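You operate a simulated robot arm through the tools that you are given. There is no shell and no other tool. Be economical: measure what you need, move in short steps, check, and stop when the job is done.

The job below is to be done with a simulated robot arm. You get a single attempt, and the scene is never put back.

## Task
Stand the three driver sockets in the teal rack and push the white slide over.
Fine: blue in the cell marked 10 mm, red in the cell marked 15 mm, green in the cell marked 20 mm.

It is judged by the outcome, as a careful person would: the job done as asked, and still so three seconds after it is handed in. It fails if anything else is knocked over, pushed out of place, dropped, spilled or broken.

## Robot
A 7-joint arm with a two-finger parallel gripper, fixed in place. Base frame: the origin is at the foot of the arm, x ahead of it, y to its left, z up. Readings come in m, degrees, newtons and seconds.
With the tool pointing down near the work surface it reaches from about 0.22 to 0.58 m from the base axis. Its first joint turns from -66.0 to 66.0 degrees. Payload 2.5 kg.
The tool frame sits at the grasp point between the pads (the TCP): z along the fingers, y along the line on which they close. The tips reach 0.023 m beyond it. Largest opening 0.094 m; finger width 0.038, thickness 0.01; the body of the gripper, 0.054 by 0.096 m, starts 0.039 m behind the TCP.
Orientation is that of the tool frame in the base frame, as a unit quaternion [x, y, z, w]. With the fingers straight down and closing along the base's y, the tool's x points along the base's -x, its y along +y and its z along -z.

## Interface
- The arm moves only by the tool drive_tool. Its argument "plan" is a list of rows, each a list of 6 numbers: the shift along the base's x, y, z in m, then the turn, a rotation vector about the base's x, y, z in degrees. In form: [[dx, dy, dz, rx, ry, rz], ...]. A call has 1 to 20 rows; each row is the pose to reach, as a shift and turn from the pose commanded when the call began. "claw" is the opening, from 0 (shut) to 1 (fully open), set as the call begins (left out, the last holds). Rows are played at 5 a second. More than 0.05 m and 8.6 degrees between two rows, or a gripper value outside its range, and nothing of the call is played. A pose out of reach is approached as far as the arm can. The call stops where the force on the tool passes 40 N (or 10 N more than at its start, if that is more) or the arm is blocked; 0.2 s more then pass. The fingers move at their own pace (about 0.108 m/s each) and stop on an object; they squeeze with about 23 N. The grip force told is the motor's: it shows also when the fingers shut on nothing. Time passes only in rows, and 0.2 s behind the last, so rows that repeat a pose let the fingers close. The reply holds the time, the measured pose of the TCP, the force on the tool along the base axes, the opening and the grip force, in the units named above and with some noise.
- Cameras (640 x 400 px; columns grow to the right, rows downward): "scene" is fixed at [0.1198, -0.403, 0.5462]; the picture's right is [0.83, -0.56, 0.00], its down [-0.29, -0.44, -0.85] and it looks along [0.48, 0.71, -0.53] (base axes); focal length 320 px, centre (320, 200). "wrist" rides on the gripper at [-0.039, 0, -0.044] in the tool frame; the picture's right is [0.00, -1.00, 0.00], its down [0.97, 0.00, -0.24] and it looks along [0.24, 0.00, 0.97] (tool axes); focal length 218 px, centre (320, 200). There is no depth. A picture from a camera that has moved, and an enlarged one, comes with that camera's place and axes in the base frame and with its lens.
- camera(camera): a new picture of that camera. The clock stands still meanwhile.
- zoom(camera, box): a new picture of the part [left, top, right, bottom] of that camera's present view, enlarged. The clock stands still meanwhile.
- job_done(): hands the job in; it is judged then, once.

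Go step by step. Nothing tells you positions but the pictures and the camera data: compare them with the known pose of the tool, close in by small moves and look again before you grip or let go. The budget is 120 turns and 64 pictures, counting those below and the enlarged ones. Unless the task says otherwise, let go and move clear before handing in, and close with one line.

The tools are called after "Emit:" as name(argument=value, ...) on one line, values as JSON. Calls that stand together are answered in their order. drive_tool: Moves the arm, as the interface text tells. Its arguments: {"type":"object","properties":{"plan":{"type":"array","items":{"type":"array","items":{"type":"number"}}},"claw":{"type":"number"}},"required":["plan"]} The other tools are called the same way: camera (camera) takes a picture; zoom (camera, box) takes an enlarged picture of a part of a camera's view; job_done () hands the job in.

At the start:

```text
clock: 0.0
tcp_pos: [0.451, 0.0617, 0.3173]
orientation: [0.0, 1.0, 0.0, 0.0]
force: [-0.2, 0.4, -0.5]
opening: 0.0939
grip_force: 0.1
```

scene: 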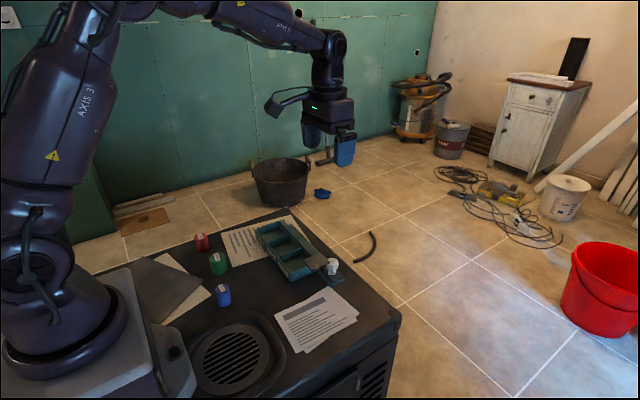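
wrist: 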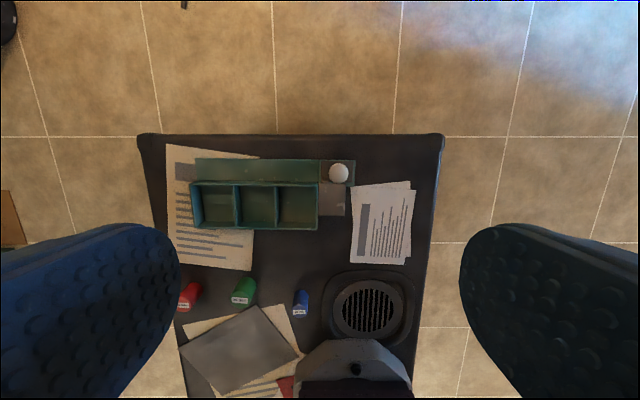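

I see a teal rack with three cells and a white-knobbed slide, and the red, green and blue sockets nearer the base. I'll zoom in to read the marks.

Emit:
zoom(camera="scene", box=[180, 200, 360, 312])

Emit:
zoom(camera="wrist", box=[150, 130, 450, 330])

```text
3.56 times, centred on (270, 256) of scene
camera zoom: at [0.1198, -0.403, 0.5462], right [0.83, -0.56, 0.0], down [-0.29, -0.44, -0.85], along [0.48, 0.71, -0.53], focal length 1138 px, centre (498, 1)
```

zoom: 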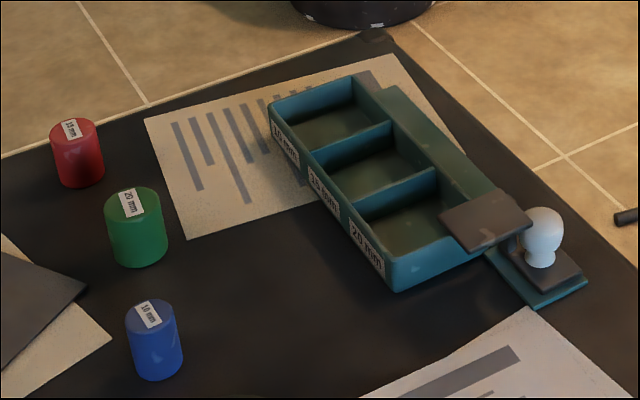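

```text
2.00 times, centred on (300, 230) of wrist
camera zoom: at [0.4911, 0.0633, 0.3604], right [0.0, -1.0, 0.0], down [-0.97, 0.0, 0.24], along [-0.24, 0.0, -0.97], focal length 436 px, centre (360, 140)
```

zoom: 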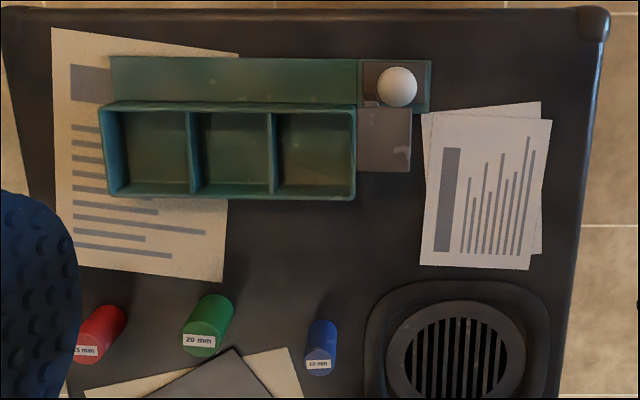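

The labels seem to read 10, 15, 20 mm going from +y to -y. I'll check them and the slide at higher zoom.

Emit:
zoom(camera="scene", box=[250, 215, 306, 285])

Emit:
zoom(camera="scene", box=[285, 235, 365, 295])

Emit:
drive_tool(plan=[[-0.03, 0.02, 0, 0, 0, 0], [-0.065, 0.04, -0.01, 0, 0, 0], [-0.1, 0.07, -0.02, 0, 0, 0], [-0.13, 0.1, -0.03, 0, 0, 0], [-0.16, 0.13, -0.05, 0, 0, 0], [-0.16, 0.13, -0.05, 0, 0, 0]])

Emit:
camera(camera="wrist")

```text
5.71 times, centred on (278, 250) of scene
camera zoom: at [0.1198, -0.403, 0.5462], right [0.83, -0.56, 0.0], down [-0.29, -0.44, -0.85], along [0.48, 0.71, -0.53], focal length 1828 px, centre (560, -86)
```

zoom: 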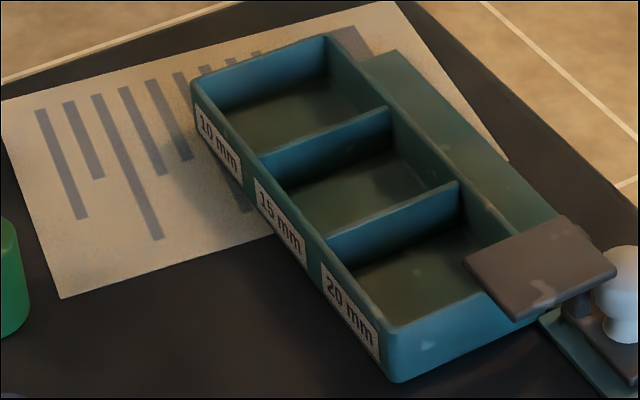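

```text
6.67 times, centred on (325, 265) of scene
camera zoom: at [0.1198, -0.403, 0.5462], right [0.83, -0.56, 0.0], down [-0.29, -0.44, -0.85], along [0.48, 0.71, -0.53], focal length 2133 px, centre (287, -233)
```

zoom: 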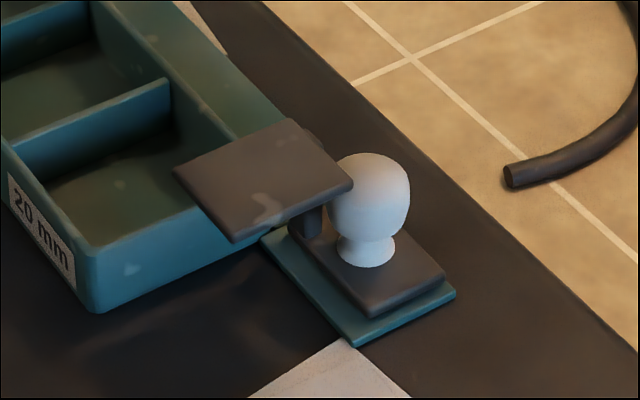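

```text
clock: 1.4
tcp_pos: [0.291, 0.1961, 0.2686]
orientation: [0.001, 1.0, 0.0, 0.0]
force: [0.2, 0.2, -0.8]
opening: 0.0941
grip_force: 0.1
```

```text
57 pictures are left
camera wrist: at [0.3308, 0.1962, 0.3123], right [0.0, -1.0, 0.0], down [-0.97, 0.0, 0.24], along [-0.24, 0.0, -0.97], focal length 218 px, centre (320, 200)
```

wrist: 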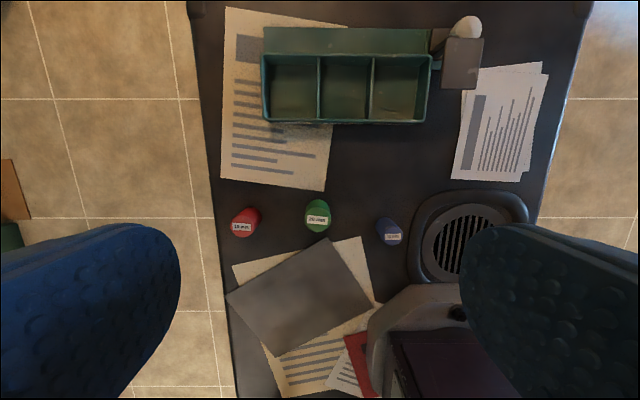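

The slide plate is carried above rack height and travels along the rail behind it. Now I'll zoom in on the sockets for exact positions.

Emit:
zoom(camera="wrist", box=[220, 185, 420, 260])

Emit:
zoom(camera="wrist", box=[250, 10, 500, 140])

Emit:
zoom(camera="scene", box=[180, 225, 240, 315])

```text
3.20 times, centred on (320, 222) of wrist
camera zoom: at [0.3308, 0.1962, 0.3123], right [0.0, -1.0, 0.0], down [-0.97, 0.0, 0.24], along [-0.24, 0.0, -0.97], focal length 698 px, centre (320, 128)
```

zoom: 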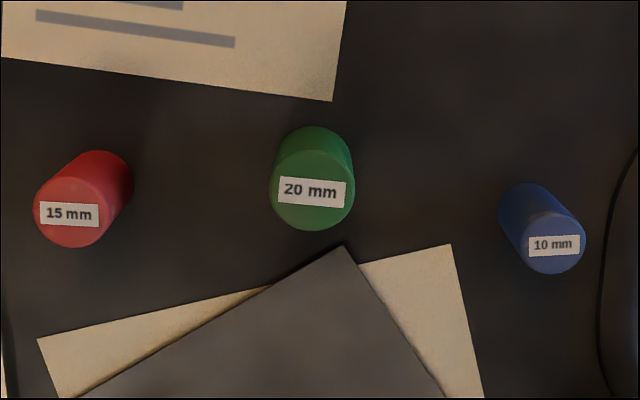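

```text
2.56 times, centred on (375, 75) of wrist
camera zoom: at [0.3308, 0.1962, 0.3123], right [0.0, -1.0, 0.0], down [-0.97, 0.0, 0.24], along [-0.24, 0.0, -0.97], focal length 559 px, centre (179, 520)
```

zoom: 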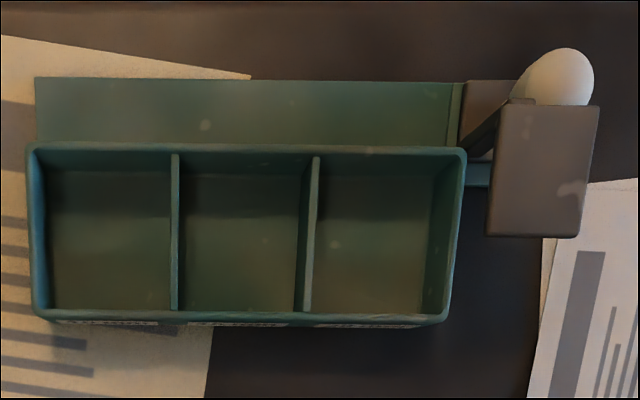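

```text
4.44 times, centred on (210, 270) of scene
camera zoom: at [0.1198, -0.403, 0.5462], right [0.83, -0.56, 0.0], down [-0.29, -0.44, -0.85], along [0.48, 0.71, -0.53], focal length 1422 px, centre (809, -111)
```

zoom: 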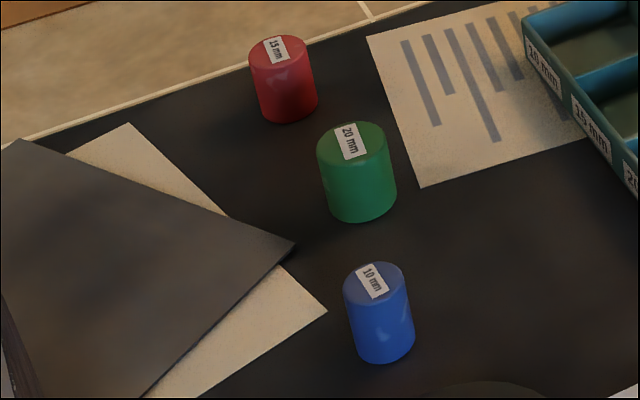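

Estimates: blue (0.214, 0.098), green (0.236, 0.200), red (0.226, 0.300), each about 0.042 tall. The rack spans x 0.362–0.435 and y 0.067–0.266, is 0.027 high, and has cell centres at y ≈ 0.231, 0.166 and 0.101. Green comes first, so I'll hover over it.

Emit:
drive_tool(plan=[[-0.02, 0.001, -0.04, 0, 0, 0], [-0.04, 0.002, -0.08, 0, 0, 0], [-0.055, 0.0035, -0.12, 0, 0, 0], [-0.055, 0.0035, -0.158, 0, 0, 0], [-0.055, 0.0035, -0.158, 0, 0, 0]], claw=1)

Emit:
camera(camera="wrist")

```text
clock: 2.6
tcp_pos: [0.2349, 0.1962, 0.1043]
orientation: [0.0, 1.0, 0.0, 0.001]
force: [-0.7, -0.4, 0.1]
opening: 0.0941
grip_force: 0.1
```

```text
53 pictures are left
camera wrist: at [0.2745, 0.196, 0.1475], right [0.0, -1.0, 0.0], down [-0.97, 0.0, 0.24], along [-0.24, 0.0, -0.97], focal length 218 px, centre (320, 200)
```

wrist: 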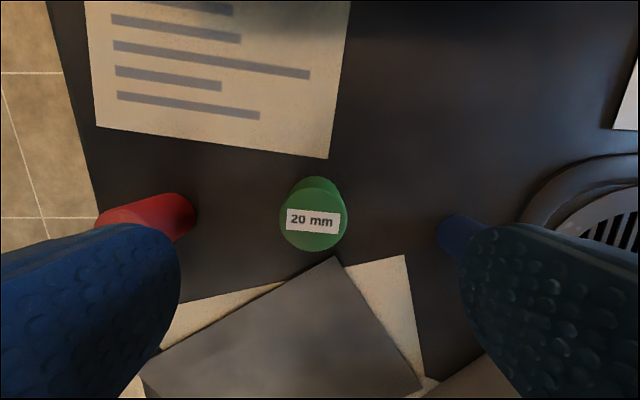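

Green top centre is at about (0.238, 0.1996). I'll correct by (+3, +3.5 mm), descend to TCP z ≈ 0.046 and grip its upper part.

Emit:
drive_tool(plan=[[0.003, 0.0036, -0.02, 0, 0, 0], [0.003, 0.0036, -0.04, 0, 0, 0], [0.003, 0.0036, -0.058, 0, 0, 0], [0.003, 0.0036, -0.058, 0, 0, 0]])

Emit:
drive_tool(plan=[[0, 0, 0, 0, 0, 0], [0, 0, 0, 0, 0, 0], [0, 0, 0, 0, 0, 0], [0, 0, 0, 0, 0, 0]], claw=0)

Emit:
camera(camera="wrist")

```text
clock: 3.6
tcp_pos: [0.2394, 0.1988, 0.0499]
orientation: [0.0, 1.0, -0.001, 0.0]
force: [0.6, -0.1, 0.1]
opening: 0.0942
grip_force: 0.0
```

```text
clock: 4.6
tcp_pos: [0.2404, 0.1997, 0.0505]
orientation: [0.0, 1.0, 0.0, 0.0]
force: [0.3, -0.4, 0.1]
opening: 0.0345
grip_force: 23.3
```

```text
52 pictures are left
camera wrist: at [0.2794, 0.2001, 0.0936], right [0.0, -1.0, 0.0], down [-0.97, 0.0, 0.24], along [-0.24, 0.0, -0.97], focal length 218 px, centre (320, 200)
```

wrist: 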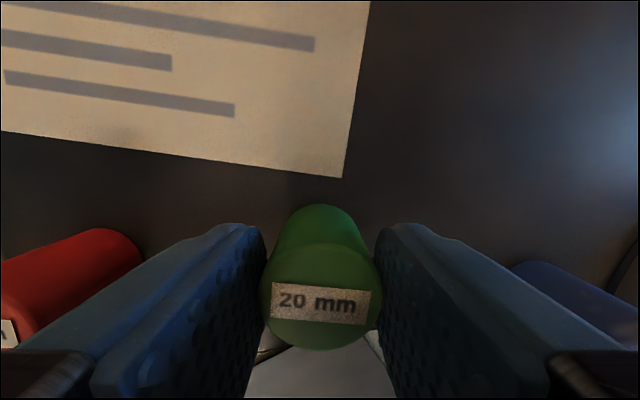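

Green is gripped (opening 0.0345). I'll lift it and carry it over to the 20 mm cell.

Emit:
drive_tool(plan=[[0, 0, 0.03, 0, 0, 0], [0, 0, 0.07, 0, 0, 0], [0.03, -0.02, 0.08, 0, 0, 0], [0.07, -0.04, 0.08, 0, 0, 0], [0.11, -0.06, 0.08, 0, 0, 0], [0.14, -0.085, 0.08, 0, 0, 0], [0.158, -0.098, 0.08, 0, 0, 0], [0.158, -0.098, 0.06, 0, 0, 0], [0.158, -0.098, 0.06, 0, 0, 0]], claw=0)

Emit:
camera(camera="wrist")

Emit:
zoom(camera="scene", box=[230, 180, 370, 300])

```text
clock: 6.6
tcp_pos: [0.3951, 0.1006, 0.1098]
orientation: [-0.001, 1.0, 0.0, 0.0]
force: [-0.3, -0.1, -1.2]
opening: 0.0349
grip_force: 22.8
```

```text
51 pictures are left
camera wrist: at [0.434, 0.1015, 0.1528], right [0.0, -1.0, 0.0], down [-0.97, 0.0, 0.24], along [-0.24, 0.0, -0.97], focal length 218 px, centre (320, 200)
```

wrist: 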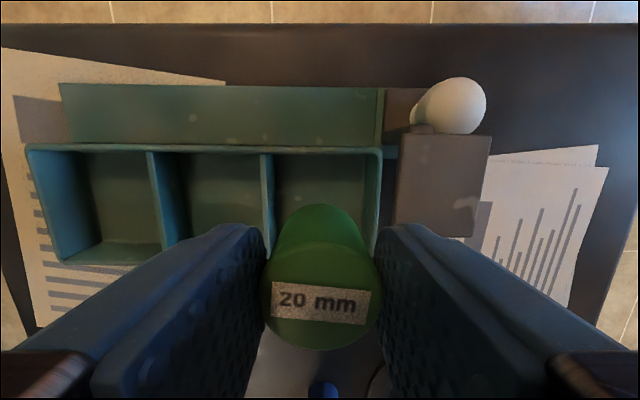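

```text
3.33 times, centred on (300, 240) of scene
camera zoom: at [0.1199, -0.403, 0.5462], right [0.83, -0.56, 0.0], down [-0.29, -0.44, -0.85], along [0.48, 0.71, -0.53], focal length 1067 px, centre (387, 67)
```

zoom: 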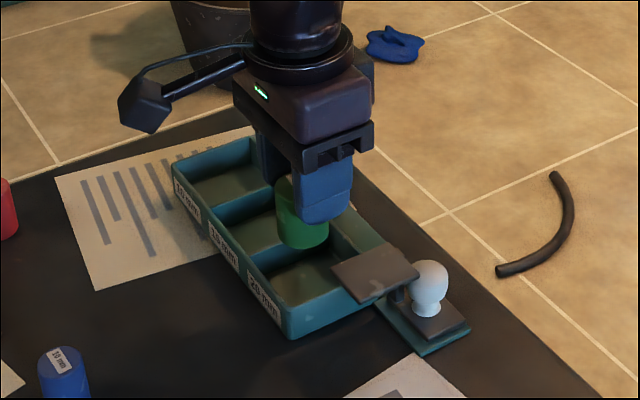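

Green is centred over the 20 mm cell (centre ≈ y 0.100, x 0.397). Lowering it to near the floor.

Emit:
drive_tool(plan=[[0.001, 0, -0.02, 0, 0, 0], [0.001, 0, -0.04, 0, 0, 0], [0.001, 0, -0.05, 0, 0, 0], [0.001, 0, -0.053, 0, 0, 0], [0.001, 0, -0.053, 0, 0, 0]])

Emit:
zoom(camera="scene", box=[260, 210, 360, 290])

```text
clock: 7.8
tcp_pos: [0.3976, 0.1009, 0.0581]
orientation: [0.0, 1.0, 0.0, 0.0]
force: [-0.3, -0.1, -0.8]
opening: 0.0346
grip_force: 22.9
```

```text
5.00 times, centred on (310, 250) of scene
camera zoom: at [0.1199, -0.403, 0.5462], right [0.83, -0.56, 0.0], down [-0.29, -0.44, -0.85], along [0.48, 0.71, -0.53], focal length 1600 px, centre (370, -50)
```

zoom: 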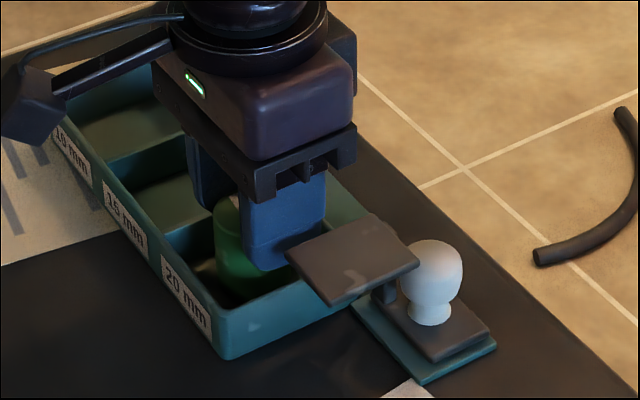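

Still clear of the floor, with no contact force. I'll go down in 1 mm steps to touch.

Emit:
drive_tool(plan=[[0, 0, -0.001, 0, 0, 0], [0, 0, -0.002, 0, 0, 0], [0, 0, -0.003, 0, 0, 0], [0, 0, -0.003, 0, 0, 0]])

```text
clock: 8.8
tcp_pos: [0.3984, 0.1009, 0.0553]
orientation: [0.001, 1.0, 0.0, 0.0]
force: [-0.1, 0.7, -1.2]
opening: 0.0345
grip_force: 23.3
```

Emit:
drive_tool(plan=[[0, 0, -0.001, 0, 0, 0], [0, 0, -0.002, 0, 0, 0], [0, 0, -0.002, 0, 0, 0]])

```text
clock: 9.6
tcp_pos: [0.3999, 0.1025, 0.0518]
orientation: [0.0, 1.0, 0.001, 0.001]
force: [-2.4, 0.1, 15.4]
opening: 0.0346
grip_force: 23.1
```

Contact with 15 N, so it's seated on the floor at TCP ≈ 0.053. I'll open slightly and rise straight up.

Emit:
drive_tool(plan=[[0, 0, 0.0005, 0, 0, 0], [0, 0, 0.0005, 0, 0, 0], [0, 0, 0.001, 0, 0, 0]], claw=0.46)

Emit:
drive_tool(plan=[[0, 0, 0.02, 0, 0, 0], [0, 0, 0.05, 0, 0, 0], [0, 0, 0.08, 0, 0, 0], [0, 0, 0.08, 0, 0, 0]])

Emit:
camera(camera="wrist")

```text
clock: 10.4
tcp_pos: [0.3975, 0.1032, 0.0538]
orientation: [-0.001, 1.0, 0.0, 0.0]
force: [-0.1, -1.0, 1.4]
opening: 0.0429
grip_force: 0.1
```

```text
clock: 11.4
tcp_pos: [0.3984, 0.1027, 0.1348]
orientation: [0.0, 1.0, 0.0, 0.0]
force: [0.2, -0.6, -0.5]
opening: 0.0432
grip_force: 0.0
```

```text
48 pictures are left
camera wrist: at [0.4378, 0.1037, 0.1785], right [0.0, -1.0, 0.0], down [-0.97, 0.0, 0.24], along [-0.24, 0.0, -0.97], focal length 218 px, centre (320, 200)
```

wrist: 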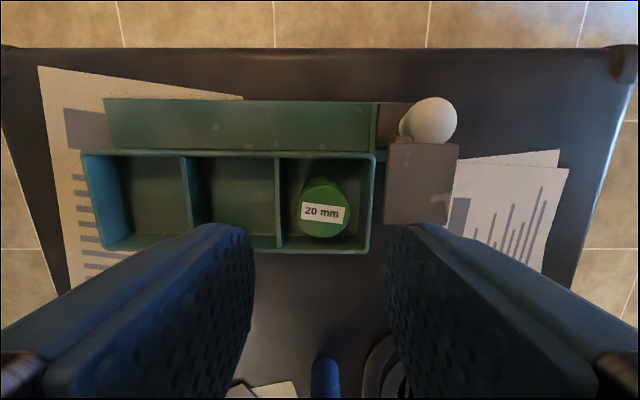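

Green stands in the 20 mm cell. Next I'll hover over red, near (0.227, 0.300).

Emit:
drive_tool(plan=[[-0.028, 0.03, 0, 0, 0, 0], [-0.056, 0.06, 0, 0, 0, 0], [-0.084, 0.09, 0, 0, 0, 0], [-0.112, 0.12, 0, 0, 0, 0], [-0.14, 0.15, 0, 0, 0, 0], [-0.16, 0.18, 0, 0, 0, 0], [-0.171, 0.196, -0.01, 0, 0, 0], [-0.171, 0.196, -0.03, 0, 0, 0], [-0.171, 0.196, -0.03, 0, 0, 0]], claw=1)

Emit:
camera(camera="wrist")

```text
clock: 13.4
tcp_pos: [0.2297, 0.297, 0.1035]
orientation: [0.0, 1.0, 0.001, 0.0]
force: [0.1, 0.2, -0.6]
opening: 0.0937
grip_force: 0.0
```

```text
47 pictures are left
camera wrist: at [0.2687, 0.2974, 0.1467], right [0.0, -1.0, 0.0], down [-0.97, 0.0, 0.24], along [-0.24, 0.0, -0.97], focal length 218 px, centre (320, 200)
```

wrist: 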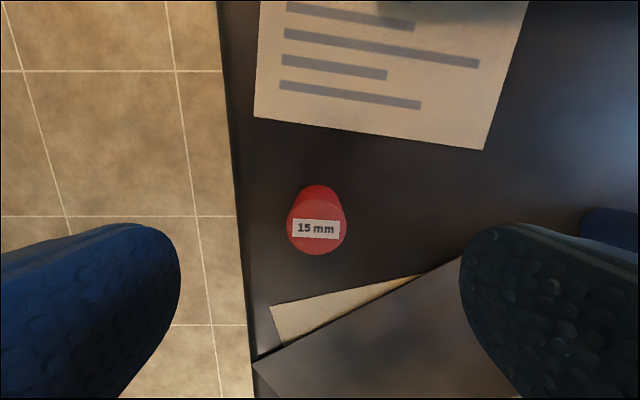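

Red top is at about (0.2286, 0.299), nearly under the TCP. Descending and gripping.

Emit:
drive_tool(plan=[[-0.001, 0.0015, -0.02, 0, 0, 0], [-0.001, 0.0015, -0.04, 0, 0, 0], [-0.001, 0.0015, -0.056, 0, 0, 0], [-0.001, 0.0015, -0.056, 0, 0, 0]])

Emit:
drive_tool(plan=[[0, 0, 0, 0, 0, 0], [0, 0, 0, 0, 0, 0], [0, 0, 0, 0, 0, 0], [0, 0, 0, 0, 0, 0]], claw=0)

Emit:
drive_tool(plan=[[0, 0, 0.03, 0, 0, 0], [0, 0, 0.07, 0, 0, 0], [0.03, -0.02, 0.08, 0, 0, 0], [0.06, -0.045, 0.08, 0, 0, 0], [0.09, -0.07, 0.08, 0, 0, 0], [0.12, -0.095, 0.08, 0, 0, 0], [0.15, -0.12, 0.08, 0, 0, 0], [0.169, -0.133, 0.08, 0, 0, 0], [0.169, -0.133, 0.06, 0, 0, 0], [0.169, -0.133, 0.06, 0, 0, 0]], claw=0)

Emit:
camera(camera="wrist")

```text
clock: 14.4
tcp_pos: [0.2287, 0.2975, 0.0494]
orientation: [0.0, 1.0, 0.0, 0.0]
force: [0.2, -0.7, 0.2]
opening: 0.094
grip_force: 0.0
```

```text
clock: 15.4
tcp_pos: [0.2284, 0.2977, 0.0474]
orientation: [0.001, 1.0, 0.0, -0.001]
force: [-0.8, -0.1, 2.0]
opening: 0.0307
grip_force: 22.9
```

```text
clock: 17.6
tcp_pos: [0.3958, 0.1661, 0.107]
orientation: [0.0, 1.0, 0.0, 0.0]
force: [-0.7, -1.2, -1.5]
opening: 0.0305
grip_force: 22.8
```

```text
46 pictures are left
camera wrist: at [0.4348, 0.1664, 0.151], right [0.0, -1.0, 0.0], down [-0.97, 0.0, 0.24], along [-0.24, 0.0, -0.97], focal length 218 px, centre (320, 200)
```

wrist: 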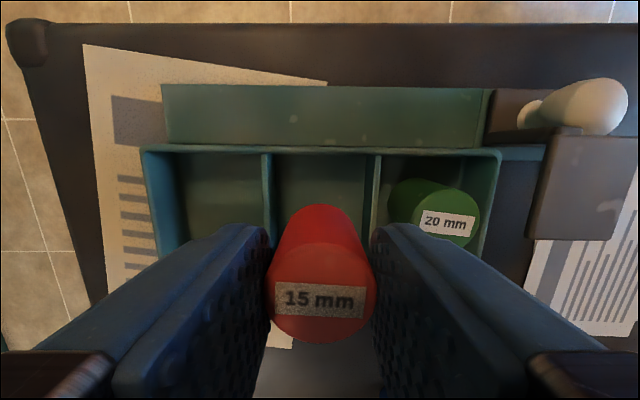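

Red is centred over the 15 mm cell. I'll lower it to just above contact.

Emit:
drive_tool(plan=[[0.001, 0, -0.02, 0, 0, 0], [0.001, 0, -0.04, 0, 0, 0], [0.001, 0, -0.05, 0, 0, 0], [0.001, 0, -0.053, 0, 0, 0], [0.001, 0, -0.055, 0, 0, 0], [0.001, 0, -0.055, 0, 0, 0]])

Emit:
drive_tool(plan=[[0, 0, -0.001, 0, 0, 0], [0, 0, -0.0015, 0, 0, 0], [0, 0, -0.0015, 0, 0, 0]])

```text
clock: 19.0
tcp_pos: [0.3959, 0.1662, 0.0543]
orientation: [-0.001, 1.0, 0.0, 0.0]
force: [-0.4, 0.1, -0.7]
opening: 0.0308
grip_force: 23.3
```

```text
clock: 19.8
tcp_pos: [0.3974, 0.1658, 0.053]
orientation: [0.0, 1.0, 0.0, 0.0]
force: [1.1, 0.4, -1.0]
opening: 0.0303
grip_force: 23.1
```

Emit:
drive_tool(plan=[[0, 0, -0.001, 0, 0, 0], [0, 0, -0.002, 0, 0, 0], [0, 0, -0.002, 0, 0, 0]])

```text
clock: 20.6
tcp_pos: [0.3984, 0.1665, 0.0514]
orientation: [0.001, 1.0, 0.0, 0.001]
force: [-6.1, -5.5, 24.9]
opening: 0.0303
grip_force: 23.0
```

Seated. I'll ease off, open a little and rise.

Emit:
drive_tool(plan=[[0, 0, 0.001, 0, 0, 0], [0, 0, 0.001, 0, 0, 0]])

Emit:
drive_tool(plan=[[0, 0, 0, 0, 0, 0], [0, 0, 0, 0, 0, 0]], claw=0.42)

Emit:
drive_tool(plan=[[0, 0, 0.02, 0, 0, 0], [0, 0, 0.05, 0, 0, 0], [0, 0, 0.08, 0, 0, 0], [0, 0, 0.08, 0, 0, 0]])

Emit:
camera(camera="wrist")

```text
clock: 21.2
tcp_pos: [0.3978, 0.1663, 0.0511]
orientation: [0.0, 1.0, 0.001, 0.001]
force: [3.8, -1.2, 11.1]
opening: 0.0304
grip_force: 22.7
```

```text
clock: 21.8
tcp_pos: [0.3955, 0.1668, 0.0513]
orientation: [0.0, 1.0, -0.001, -0.001]
force: [-1.1, 2.8, 4.8]
opening: 0.0404
grip_force: 1.0
```

```text
clock: 22.8
tcp_pos: [0.398, 0.1646, 0.131]
orientation: [0.001, 1.0, 0.0, 0.0]
force: [0.9, -0.4, -0.9]
opening: 0.0393
grip_force: 0.1
```

```text
45 pictures are left
camera wrist: at [0.4369, 0.1647, 0.1748], right [0.0, -1.0, 0.0], down [-0.97, 0.0, 0.24], along [-0.24, 0.0, -0.97], focal length 218 px, centre (320, 200)
```

wrist: 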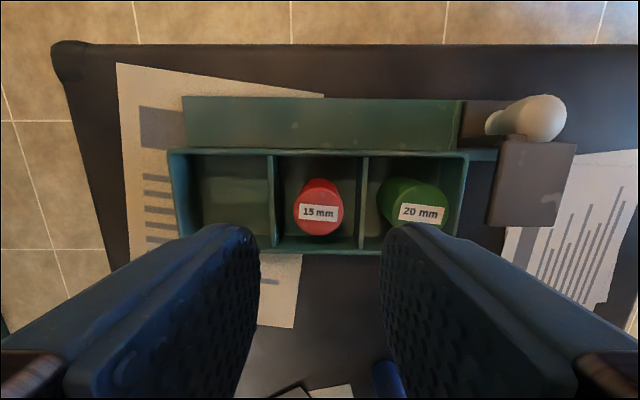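

Red stands in the 15 mm cell. Next I'll hover over blue, near (0.215, 0.098).

Emit:
drive_tool(plan=[[-0.04, -0.015, 0, 0, 0, 0], [-0.08, -0.03, 0, 0, 0, 0], [-0.12, -0.044, 0, 0, 0, 0], [-0.155, -0.057, 0, 0, 0, 0], [-0.182, -0.0665, 0, 0, 0, 0], [-0.182, -0.0665, -0.027, 0, 0, 0], [-0.182, -0.0665, -0.027, 0, 0, 0]], claw=1)

Emit:
camera(camera="wrist")

Emit:
zoom(camera="scene", box=[180, 210, 360, 320])

```text
clock: 24.4
tcp_pos: [0.2169, 0.0969, 0.1037]
orientation: [0.001, 1.0, 0.0, 0.0]
force: [0.1, 0.3, -0.3]
opening: 0.094
grip_force: 0.1
```

```text
44 pictures are left
camera wrist: at [0.2559, 0.0984, 0.147], right [0.0, -1.0, 0.0], down [-0.97, 0.0, 0.24], along [-0.24, 0.0, -0.97], focal length 218 px, centre (320, 200)
```

wrist: 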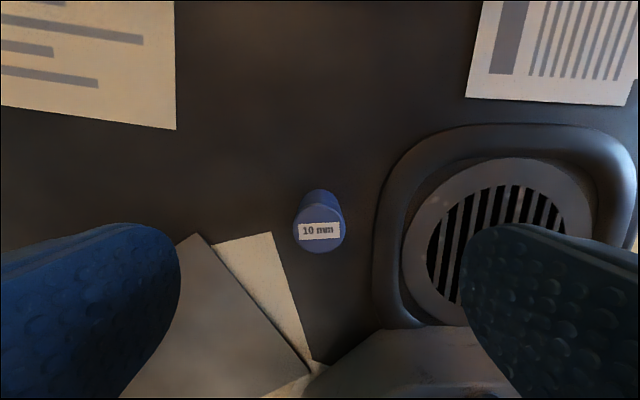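

```text
3.56 times, centred on (270, 265) of scene
camera zoom: at [0.1198, -0.403, 0.5462], right [0.83, -0.56, 0.0], down [-0.29, -0.44, -0.85], along [0.48, 0.71, -0.53], focal length 1138 px, centre (498, -31)
```

zoom: 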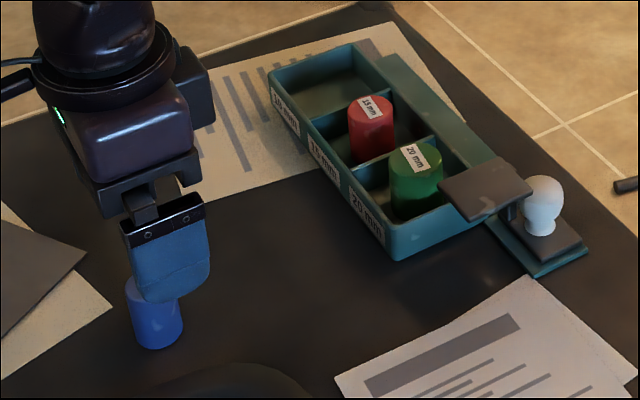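

Blue top is at about (0.2146, 0.0984). I'll narrow the opening to stay clear of the vent, descend, grip and carry it over.

Emit:
drive_tool(plan=[[-0.002, 0.0005, -0.02, 0, 0, 0], [-0.002, 0.0005, -0.04, 0, 0, 0], [-0.002, 0.0005, -0.056, 0, 0, 0], [-0.002, 0.0005, -0.056, 0, 0, 0]], claw=0.64)

Emit:
drive_tool(plan=[[0, 0, 0, 0, 0, 0], [0, 0, 0, 0, 0, 0], [0, 0, 0, 0, 0, 0]], claw=0)

Emit:
drive_tool(plan=[[0, 0, 0.03, 0, 0, 0], [0, 0, 0.07, 0, 0, 0], [0.03, 0.02, 0.08, 0, 0, 0], [0.06, 0.045, 0.08, 0, 0, 0], [0.09, 0.07, 0.08, 0, 0, 0], [0.12, 0.095, 0.08, 0, 0, 0], [0.15, 0.12, 0.08, 0, 0, 0], [0.182, 0.133, 0.08, 0, 0, 0], [0.182, 0.133, 0.06, 0, 0, 0], [0.182, 0.133, 0.06, 0, 0, 0]], claw=0)

Emit:
camera(camera="wrist")

```text
clock: 25.4
tcp_pos: [0.214, 0.0989, 0.0454]
orientation: [0.0, 1.0, 0.0, 0.0]
force: [0.0, 0.1, 0.2]
opening: 0.0605
grip_force: 0.0
```

```text
clock: 26.2
tcp_pos: [0.214, 0.0997, 0.0443]
orientation: [0.0, 1.0, 0.0, 0.0]
force: [0.9, 0.6, 0.2]
opening: 0.0269
grip_force: 23.6
```

```text
clock: 28.4
tcp_pos: [0.3926, 0.2299, 0.1091]
orientation: [-0.001, 1.0, 0.0, 0.0]
force: [-0.1, 0.3, -1.3]
opening: 0.0268
grip_force: 22.8
```

```text
42 pictures are left
camera wrist: at [0.4326, 0.2314, 0.1521], right [0.0, -1.0, 0.0], down [-0.97, 0.0, 0.24], along [-0.24, 0.0, -0.97], focal length 218 px, centre (320, 200)
```

wrist: 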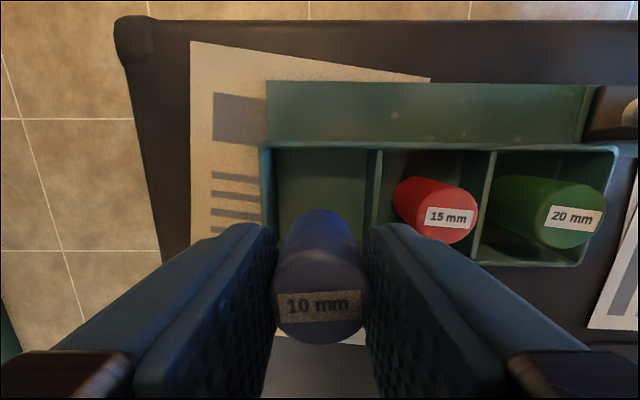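

Blue is centred over the 10 mm cell. Lowering it, with a 3 mm shift forward in x.

Emit:
drive_tool(plan=[[0.003, -0.0005, -0.02, 0, 0, 0], [0.003, -0.0005, -0.04, 0, 0, 0], [0.003, -0.0005, -0.052, 0, 0, 0], [0.003, -0.0005, -0.056, 0, 0, 0], [0.003, -0.0005, -0.056, 0, 0, 0]])

Emit:
drive_tool(plan=[[0, 0, -0.001, 0, 0, 0], [0, 0, -0.0015, 0, 0, 0], [0, 0, -0.0015, 0, 0, 0]])

```text
clock: 29.6
tcp_pos: [0.3983, 0.2316, 0.0518]
orientation: [0.0, 1.0, 0.0, -0.001]
force: [0.3, -0.1, -0.2]
opening: 0.0266
grip_force: 23.2
```

```text
clock: 30.4
tcp_pos: [0.3971, 0.2331, 0.0508]
orientation: [0.0, 1.0, 0.0, 0.001]
force: [-0.1, 0.4, -0.3]
opening: 0.0268
grip_force: 23.2
```

Emit:
drive_tool(plan=[[0, 0, -0.001, 0, 0, 0], [0, 0, -0.0015, 0, 0, 0], [0, 0, -0.0015, 0, 0, 0]])

```text
clock: 31.2
tcp_pos: [0.3978, 0.233, 0.0485]
orientation: [0.0, 1.0, 0.0, 0.0]
force: [-2.3, 0.2, 7.3]
opening: 0.027
grip_force: 23.2
```

Contact at 7 N, so blue is seated. I'll open slightly and rise.

Emit:
drive_tool(plan=[[0, 0, 0, 0, 0, 0], [0, 0, 0, 0, 0, 0], [0, 0, 0, 0, 0, 0]], claw=0.37)

Emit:
drive_tool(plan=[[0, 0, 0.02, 0, 0, 0], [0, 0, 0.05, 0, 0, 0], [0, 0, 0.08, 0, 0, 0], [0, 0, 0.08, 0, 0, 0]])

Emit:
camera(camera="wrist")

Emit:
zoom(camera="scene", box=[245, 205, 365, 295])

```text
clock: 32.0
tcp_pos: [0.3969, 0.233, 0.0493]
orientation: [0.0, 1.0, 0.0, 0.0]
force: [0.6, -0.1, 0.2]
opening: 0.0348
grip_force: 0.1
```

```text
clock: 33.0
tcp_pos: [0.3961, 0.2302, 0.1304]
orientation: [-0.001, 1.0, 0.0, 0.0]
force: [-0.3, 0.3, -0.4]
opening: 0.0348
grip_force: 0.0
```

```text
41 pictures are left
camera wrist: at [0.4348, 0.2308, 0.1735], right [0.0, -1.0, 0.0], down [-0.97, 0.0, 0.24], along [-0.24, 0.0, -0.97], focal length 218 px, centre (320, 200)
```

wrist: 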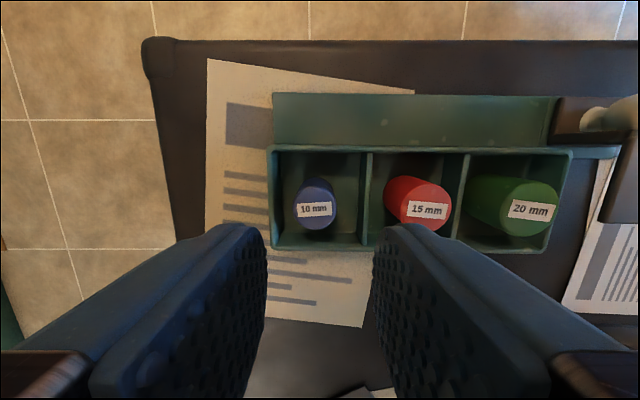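

```text
4.44 times, centred on (305, 250) of scene
camera zoom: at [0.1198, -0.403, 0.5462], right [0.83, -0.56, 0.0], down [-0.29, -0.44, -0.85], along [0.48, 0.71, -0.53], focal length 1422 px, centre (387, -22)
```

zoom: 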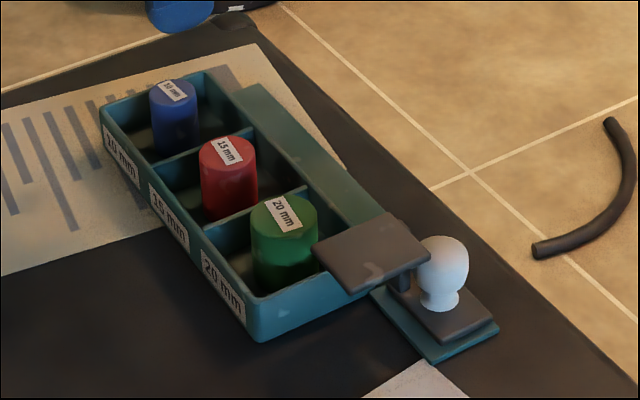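

All three sockets stand in their proper cells, and the slide plate (z ≈ 0.05) should clear their tops (≈ 0.044). I'll move to the -y side of the knob to look before pushing.

Emit:
drive_tool(plan=[[0.01, -0.035, 0.02, 0, 0, 0], [0.02, -0.075, 0.02, 0, 0, 0], [0.03, -0.115, 0.02, 0, 0, 0], [0.04, -0.155, 0.02, 0, 0, 0], [0.05, -0.195, 0.02, 0, 0, 0], [0.06, -0.235, 0.02, 0, 0, 0], [0.06, -0.235, 0.02, 0, 0, 0]], claw=0)

Emit:
camera(camera="wrist")

Emit:
camera(camera="scene")

```text
clock: 34.6
tcp_pos: [0.4564, -0.0028, 0.1453]
orientation: [0.0, 1.0, 0.0, 0.0]
force: [0.4, 0.6, -0.5]
opening: 0.0001
grip_force: 22.5
```

```text
39 pictures are left
camera wrist: at [0.4962, -0.0025, 0.1887], right [0.0, -1.0, 0.0], down [-0.97, 0.0, 0.24], along [-0.24, 0.0, -0.97], focal length 218 px, centre (320, 200)
```

wrist: 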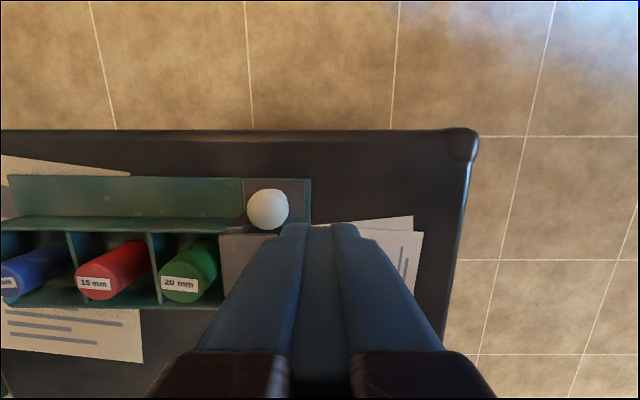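

```text
38 pictures are left
```

scene: 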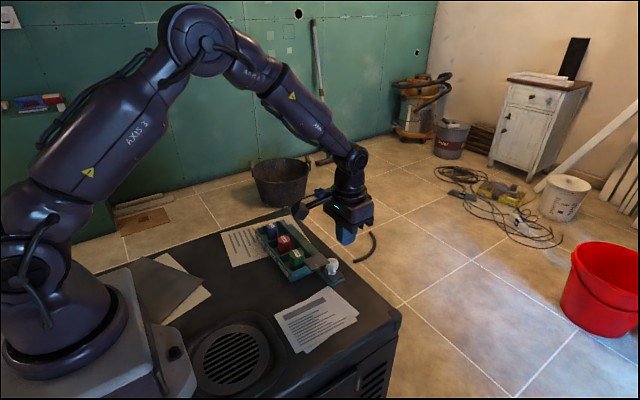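

The knob is at about (0.453, 0.034) with radius ≈ 0.013, and the closed fingers are clear of it on the -y side. I'll check the rail near the carriage before pushing.

Emit:
zoom(camera="wrist", box=[160, 160, 340, 272])

Emit:
zoom(camera="scene", box=[290, 235, 354, 289])

```text
3.56 times, centred on (250, 216) of wrist
camera zoom: at [0.4962, -0.0025, 0.1887], right [0.0, -1.0, 0.0], down [-0.97, 0.0, 0.24], along [-0.24, 0.0, -0.97], focal length 776 px, centre (569, 143)
```

zoom: 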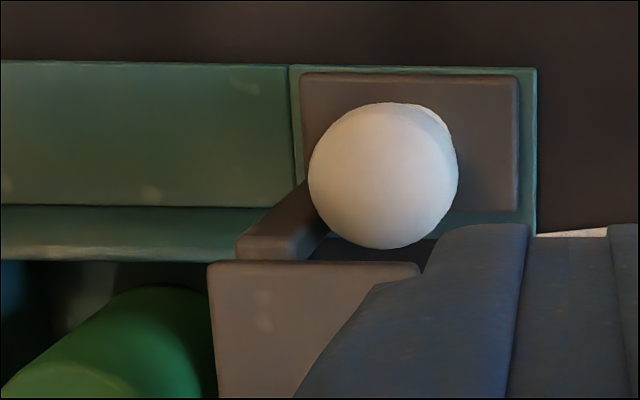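

```text
7.41 times, centred on (322, 262) of scene
camera zoom: at [0.1198, -0.4031, 0.5462], right [0.83, -0.56, 0.0], down [-0.29, -0.44, -0.85], along [0.48, 0.71, -0.53], focal length 2370 px, centre (305, -259)
```

zoom: 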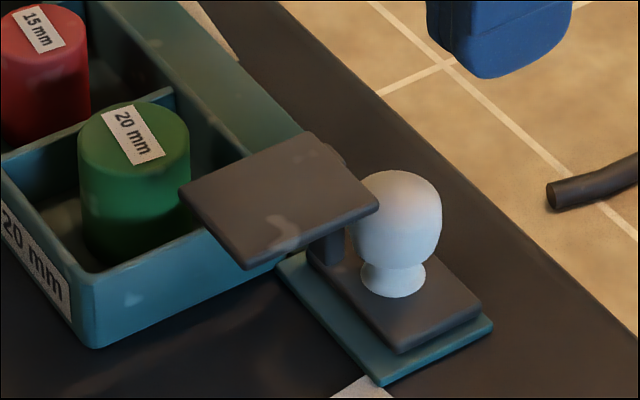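

The carriage sits at the -y end of a flat rail, so "over" means +y along it, taking the plate over the sockets. I'll descend on the -y side of the knob.

Emit:
drive_tool(plan=[[0.004, -0.006, -0.03, 0, 0, 0], [0.004, -0.006, -0.06, 0, 0, 0], [0.004, -0.006, -0.088, 0, 0, 0], [0.004, -0.006, -0.088, 0, 0, 0]], claw=0)

Emit:
zoom(camera="scene", box=[270, 205, 390, 295])

Emit:
camera(camera="wrist")

```text
clock: 35.6
tcp_pos: [0.4626, -0.008, 0.0576]
orientation: [0.0, 1.0, 0.0, -0.001]
force: [-0.1, 0.4, -0.3]
opening: 0.0
grip_force: 23.1
```

```text
4.44 times, centred on (330, 250) of scene
camera zoom: at [0.1199, -0.403, 0.5462], right [0.83, -0.56, 0.0], down [-0.29, -0.44, -0.85], along [0.48, 0.71, -0.53], focal length 1422 px, centre (276, -22)
```

zoom: 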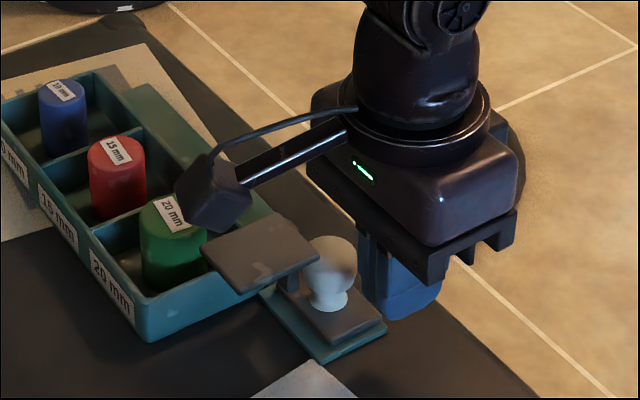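

```text
34 pictures are left
camera wrist: at [0.503, -0.0079, 0.1007], right [0.0, -1.0, 0.0], down [-0.97, 0.0, 0.24], along [-0.24, 0.0, -0.97], focal length 218 px, centre (320, 200)
```

wrist: 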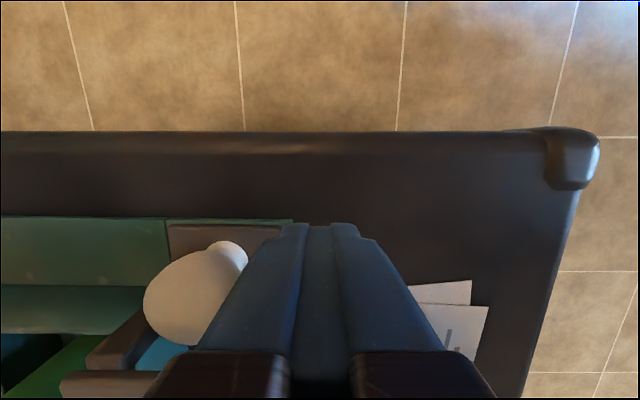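

The fingers are beside the knob at head height. I'll push toward +y in gentle steps.

Emit:
drive_tool(plan=[[-0.002, 0.008, 0, 0, 0, 0], [-0.002, 0.014, 0, 0, 0, 0], [-0.002, 0.02, 0, 0, 0, 0], [-0.002, 0.026, 0, 0, 0, 0], [-0.002, 0.032, 0, 0, 0, 0], [-0.002, 0.038, 0, 0, 0, 0]], claw=0)

Emit:
zoom(camera="scene", box=[250, 195, 390, 300])

```text
clock: 37.0
tcp_pos: [0.4601, 0.0305, 0.0595]
orientation: [0.0, 1.0, -0.001, 0.0]
force: [-0.2, -1.7, -0.6]
opening: 0.0
grip_force: 23.3
```

```text
3.81 times, centred on (320, 248) of scene
camera zoom: at [0.1198, -0.403, 0.5462], right [0.83, -0.56, 0.0], down [-0.29, -0.44, -0.85], along [0.48, 0.71, -0.53], focal length 1219 px, centre (320, 19)
```

zoom: 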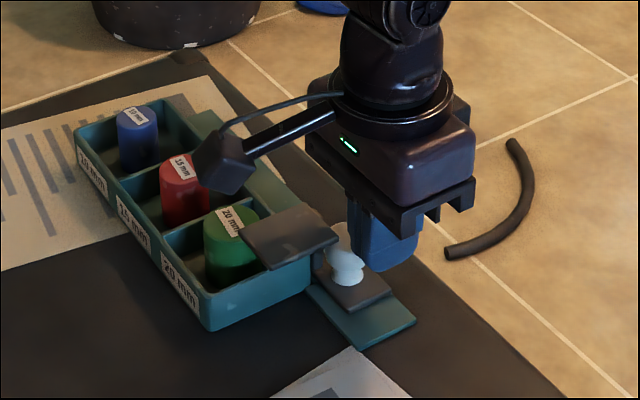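

The slide moves freely at about 1.7 N and the plate passes over green. Continuing in small steps.

Emit:
drive_tool(plan=[[0, 0.006, 0, 0, 0, 0], [0, 0.012, 0, 0, 0, 0], [0, 0.018, 0, 0, 0, 0], [0, 0.024, 0, 0, 0, 0], [0, 0.03, 0, 0, 0, 0]], claw=0)

Emit:
zoom(camera="scene", box=[250, 195, 390, 300])

```text
clock: 38.2
tcp_pos: [0.4608, 0.0585, 0.0601]
orientation: [0.0, 1.0, 0.0, 0.0]
force: [-0.7, -0.1, -0.3]
opening: 0.0
grip_force: 23.4
```

```text
3.81 times, centred on (320, 248) of scene
camera zoom: at [0.1198, -0.403, 0.5462], right [0.83, -0.56, 0.0], down [-0.29, -0.44, -0.85], along [0.48, 0.71, -0.53], focal length 1219 px, centre (320, 19)
```

zoom: 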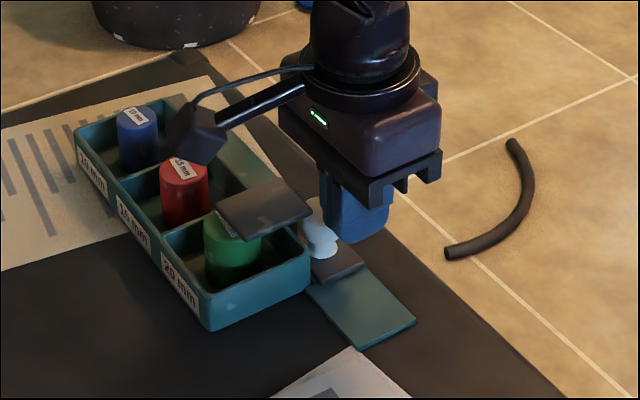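

The plate is passing freely over the sockets. I'll keep going and watch for an end stop.

Emit:
drive_tool(plan=[[0, 0.007, 0, 0, 0, 0], [0, 0.014, 0, 0, 0, 0], [0, 0.021, 0, 0, 0, 0], [0, 0.028, 0, 0, 0, 0], [0, 0.035, 0, 0, 0, 0], [0, 0.042, 0, 0, 0, 0]], claw=0)

Emit:
zoom(camera="scene", box=[230, 185, 370, 290])

```text
clock: 39.6
tcp_pos: [0.4591, 0.0998, 0.0613]
orientation: [0.001, 1.0, 0.0, 0.0]
force: [-0.1, -1.2, -0.8]
opening: 0.0
grip_force: 23.3
```

```text
3.81 times, centred on (300, 238) of scene
camera zoom: at [0.1198, -0.403, 0.5462], right [0.83, -0.56, 0.0], down [-0.29, -0.44, -0.85], along [0.48, 0.71, -0.53], focal length 1219 px, centre (396, 57)
```

zoom: 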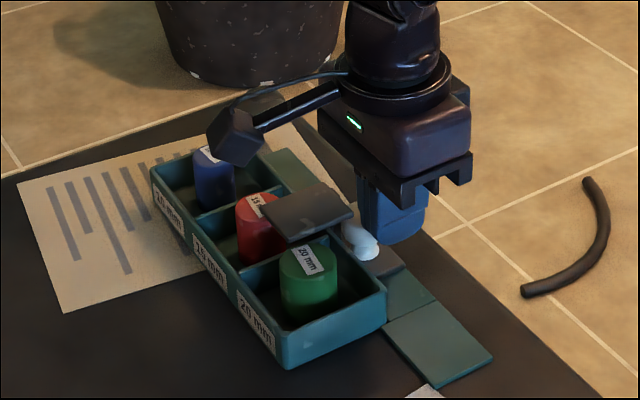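

Still free, with the plate now over red and green untouched. Continuing.

Emit:
drive_tool(plan=[[0, 0.007, 0, 0, 0, 0], [0, 0.014, 0, 0, 0, 0], [0, 0.021, 0, 0, 0, 0], [0, 0.028, 0, 0, 0, 0], [0, 0.035, 0, 0, 0, 0], [0, 0.042, 0, 0, 0, 0], [0, 0.05, 0, 0, 0, 0]], claw=0)

Emit:
zoom(camera="scene", box=[220, 180, 360, 285])

Emit:
camera(camera="wrist")

```text
clock: 41.2
tcp_pos: [0.4612, 0.1522, 0.0602]
orientation: [0.0, 1.0, 0.0, 0.0]
force: [0.2, -3.1, 2.1]
opening: 0.0001
grip_force: 23.5
```

```text
3.81 times, centred on (290, 232) of scene
camera zoom: at [0.1198, -0.4031, 0.5462], right [0.83, -0.56, 0.0], down [-0.29, -0.44, -0.85], along [0.48, 0.71, -0.53], focal length 1219 px, centre (434, 76)
```

zoom: 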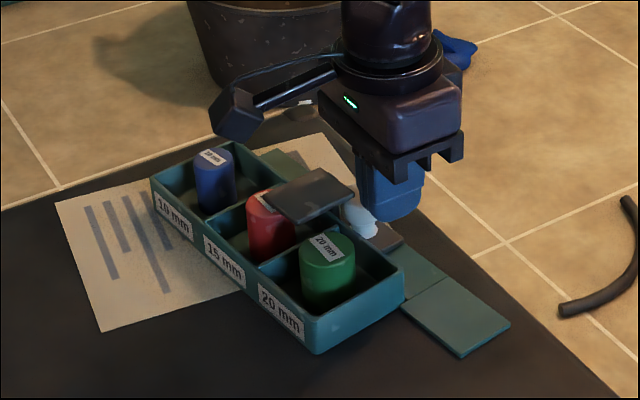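

```text
29 pictures are left
camera wrist: at [0.4999, 0.1522, 0.1038], right [0.0, -1.0, 0.0], down [-0.97, 0.0, 0.24], along [-0.24, 0.0, -0.97], focal length 218 px, centre (320, 200)
```

wrist: 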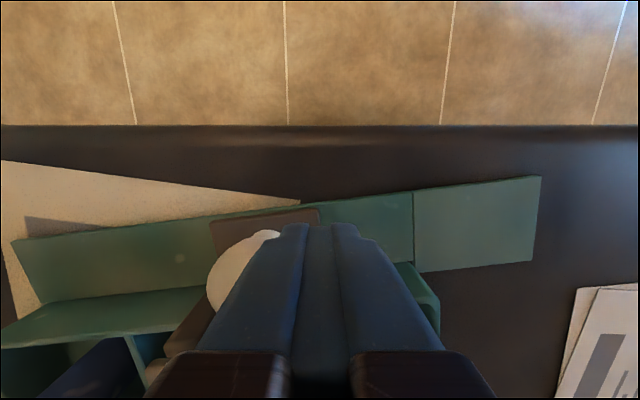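

The last push dragged and yawed the whole rack: the slide had reached its stop at about TCP y 0.10. I'll back off and look before working out how to put the rack back.

Emit:
drive_tool(plan=[[0, -0.01, 0, 0, 0, 0], [0, -0.015, 0.02, 0, 0, 0], [0, -0.015, 0.06, 0, 0, 0], [0, 0, 0.1, 0, 0, 0], [-0.02, 0.03, 0.14, 0, 0, 0], [-0.045, 0.04, 0.17, 0, 0, 0], [-0.045, 0.04, 0.2, 0, 0, 0], [-0.045, 0.04, 0.2, 0, 0, 0]], claw=0)

Emit:
camera(camera="wrist")

Emit:
zoom(camera="scene", box=[220, 190, 380, 310])

```text
refused: row 5 steps farther than a row can; nothing moved
```

```text
28 pictures are left
camera wrist: at [0.4999, 0.1522, 0.1038], right [0.0, -1.0, 0.0], down [-0.97, 0.0, 0.24], along [-0.24, 0.0, -0.97], focal length 218 px, centre (320, 200)
```

wrist: 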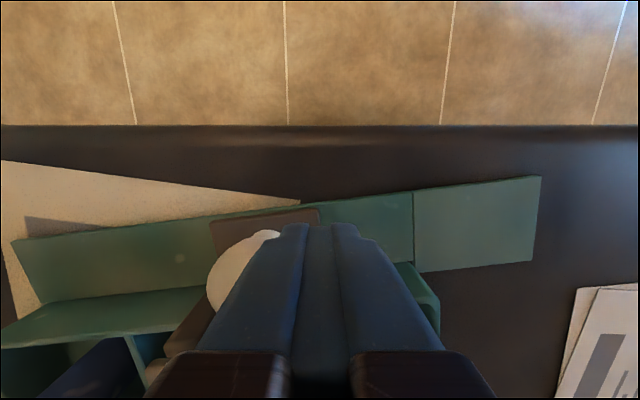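

```text
3.33 times, centred on (300, 250) of scene
camera zoom: at [0.1198, -0.4031, 0.5462], right [0.83, -0.56, 0.0], down [-0.29, -0.44, -0.85], along [0.48, 0.71, -0.53], focal length 1067 px, centre (387, 33)
```

zoom: 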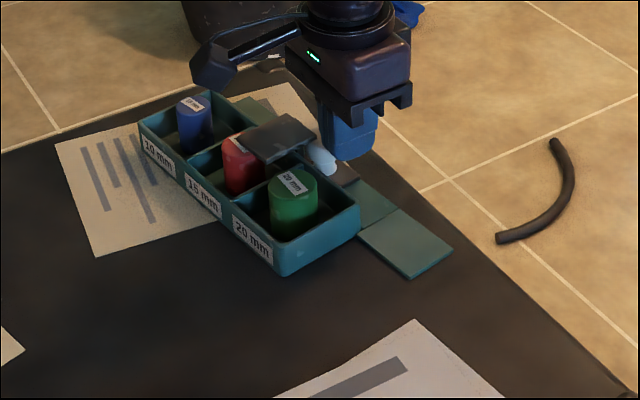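

That plan was refused for too large a step, so nothing moved. Retreating again with smaller steps.

Emit:
drive_tool(plan=[[0, -0.01, 0, 0, 0, 0], [0, -0.015, 0.02, 0, 0, 0], [0, -0.015, 0.06, 0, 0, 0], [0, -0.01, 0.1, 0, 0, 0], [-0.01, 0.01, 0.13, 0, 0, 0], [-0.03, 0.03, 0.16, 0, 0, 0], [-0.045, 0.04, 0.19, 0, 0, 0], [-0.045, 0.04, 0.2, 0, 0, 0], [-0.045, 0.04, 0.2, 0, 0, 0]], claw=0)

Emit:
camera(camera="wrist")

```text
clock: 43.2
tcp_pos: [0.4155, 0.1924, 0.2609]
orientation: [-0.001, 1.0, 0.0, 0.0]
force: [-0.5, 0.7, 0.3]
opening: 0.0
grip_force: 22.8
```

```text
26 pictures are left
camera wrist: at [0.4557, 0.193, 0.3044], right [0.0, -1.0, 0.0], down [-0.97, 0.0, 0.24], along [-0.24, 0.0, -0.97], focal length 218 px, centre (320, 200)
```

wrist: 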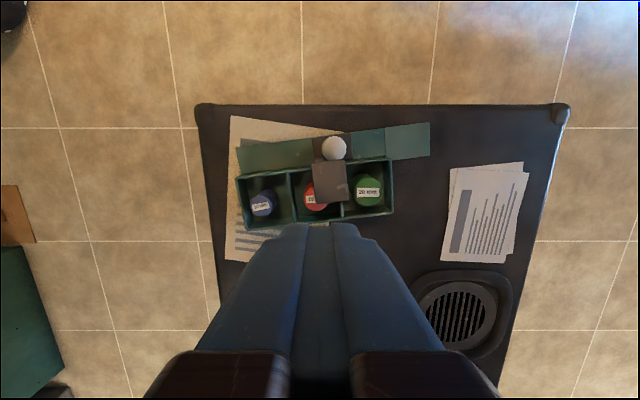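

Zooming in to measure the rack's present pose.

Emit:
zoom(camera="wrist", box=[225, 110, 445, 250])

```text
2.86 times, centred on (335, 180) of wrist
camera zoom: at [0.4557, 0.193, 0.3044], right [0.0, -1.0, 0.0], down [-0.97, 0.0, 0.24], along [-0.24, 0.0, -0.97], focal length 624 px, centre (277, 257)
```

zoom: 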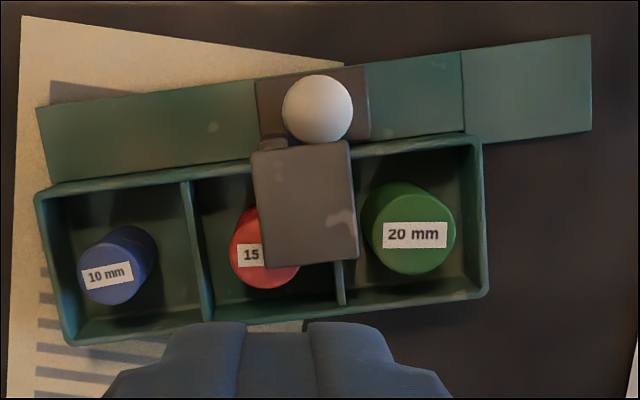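

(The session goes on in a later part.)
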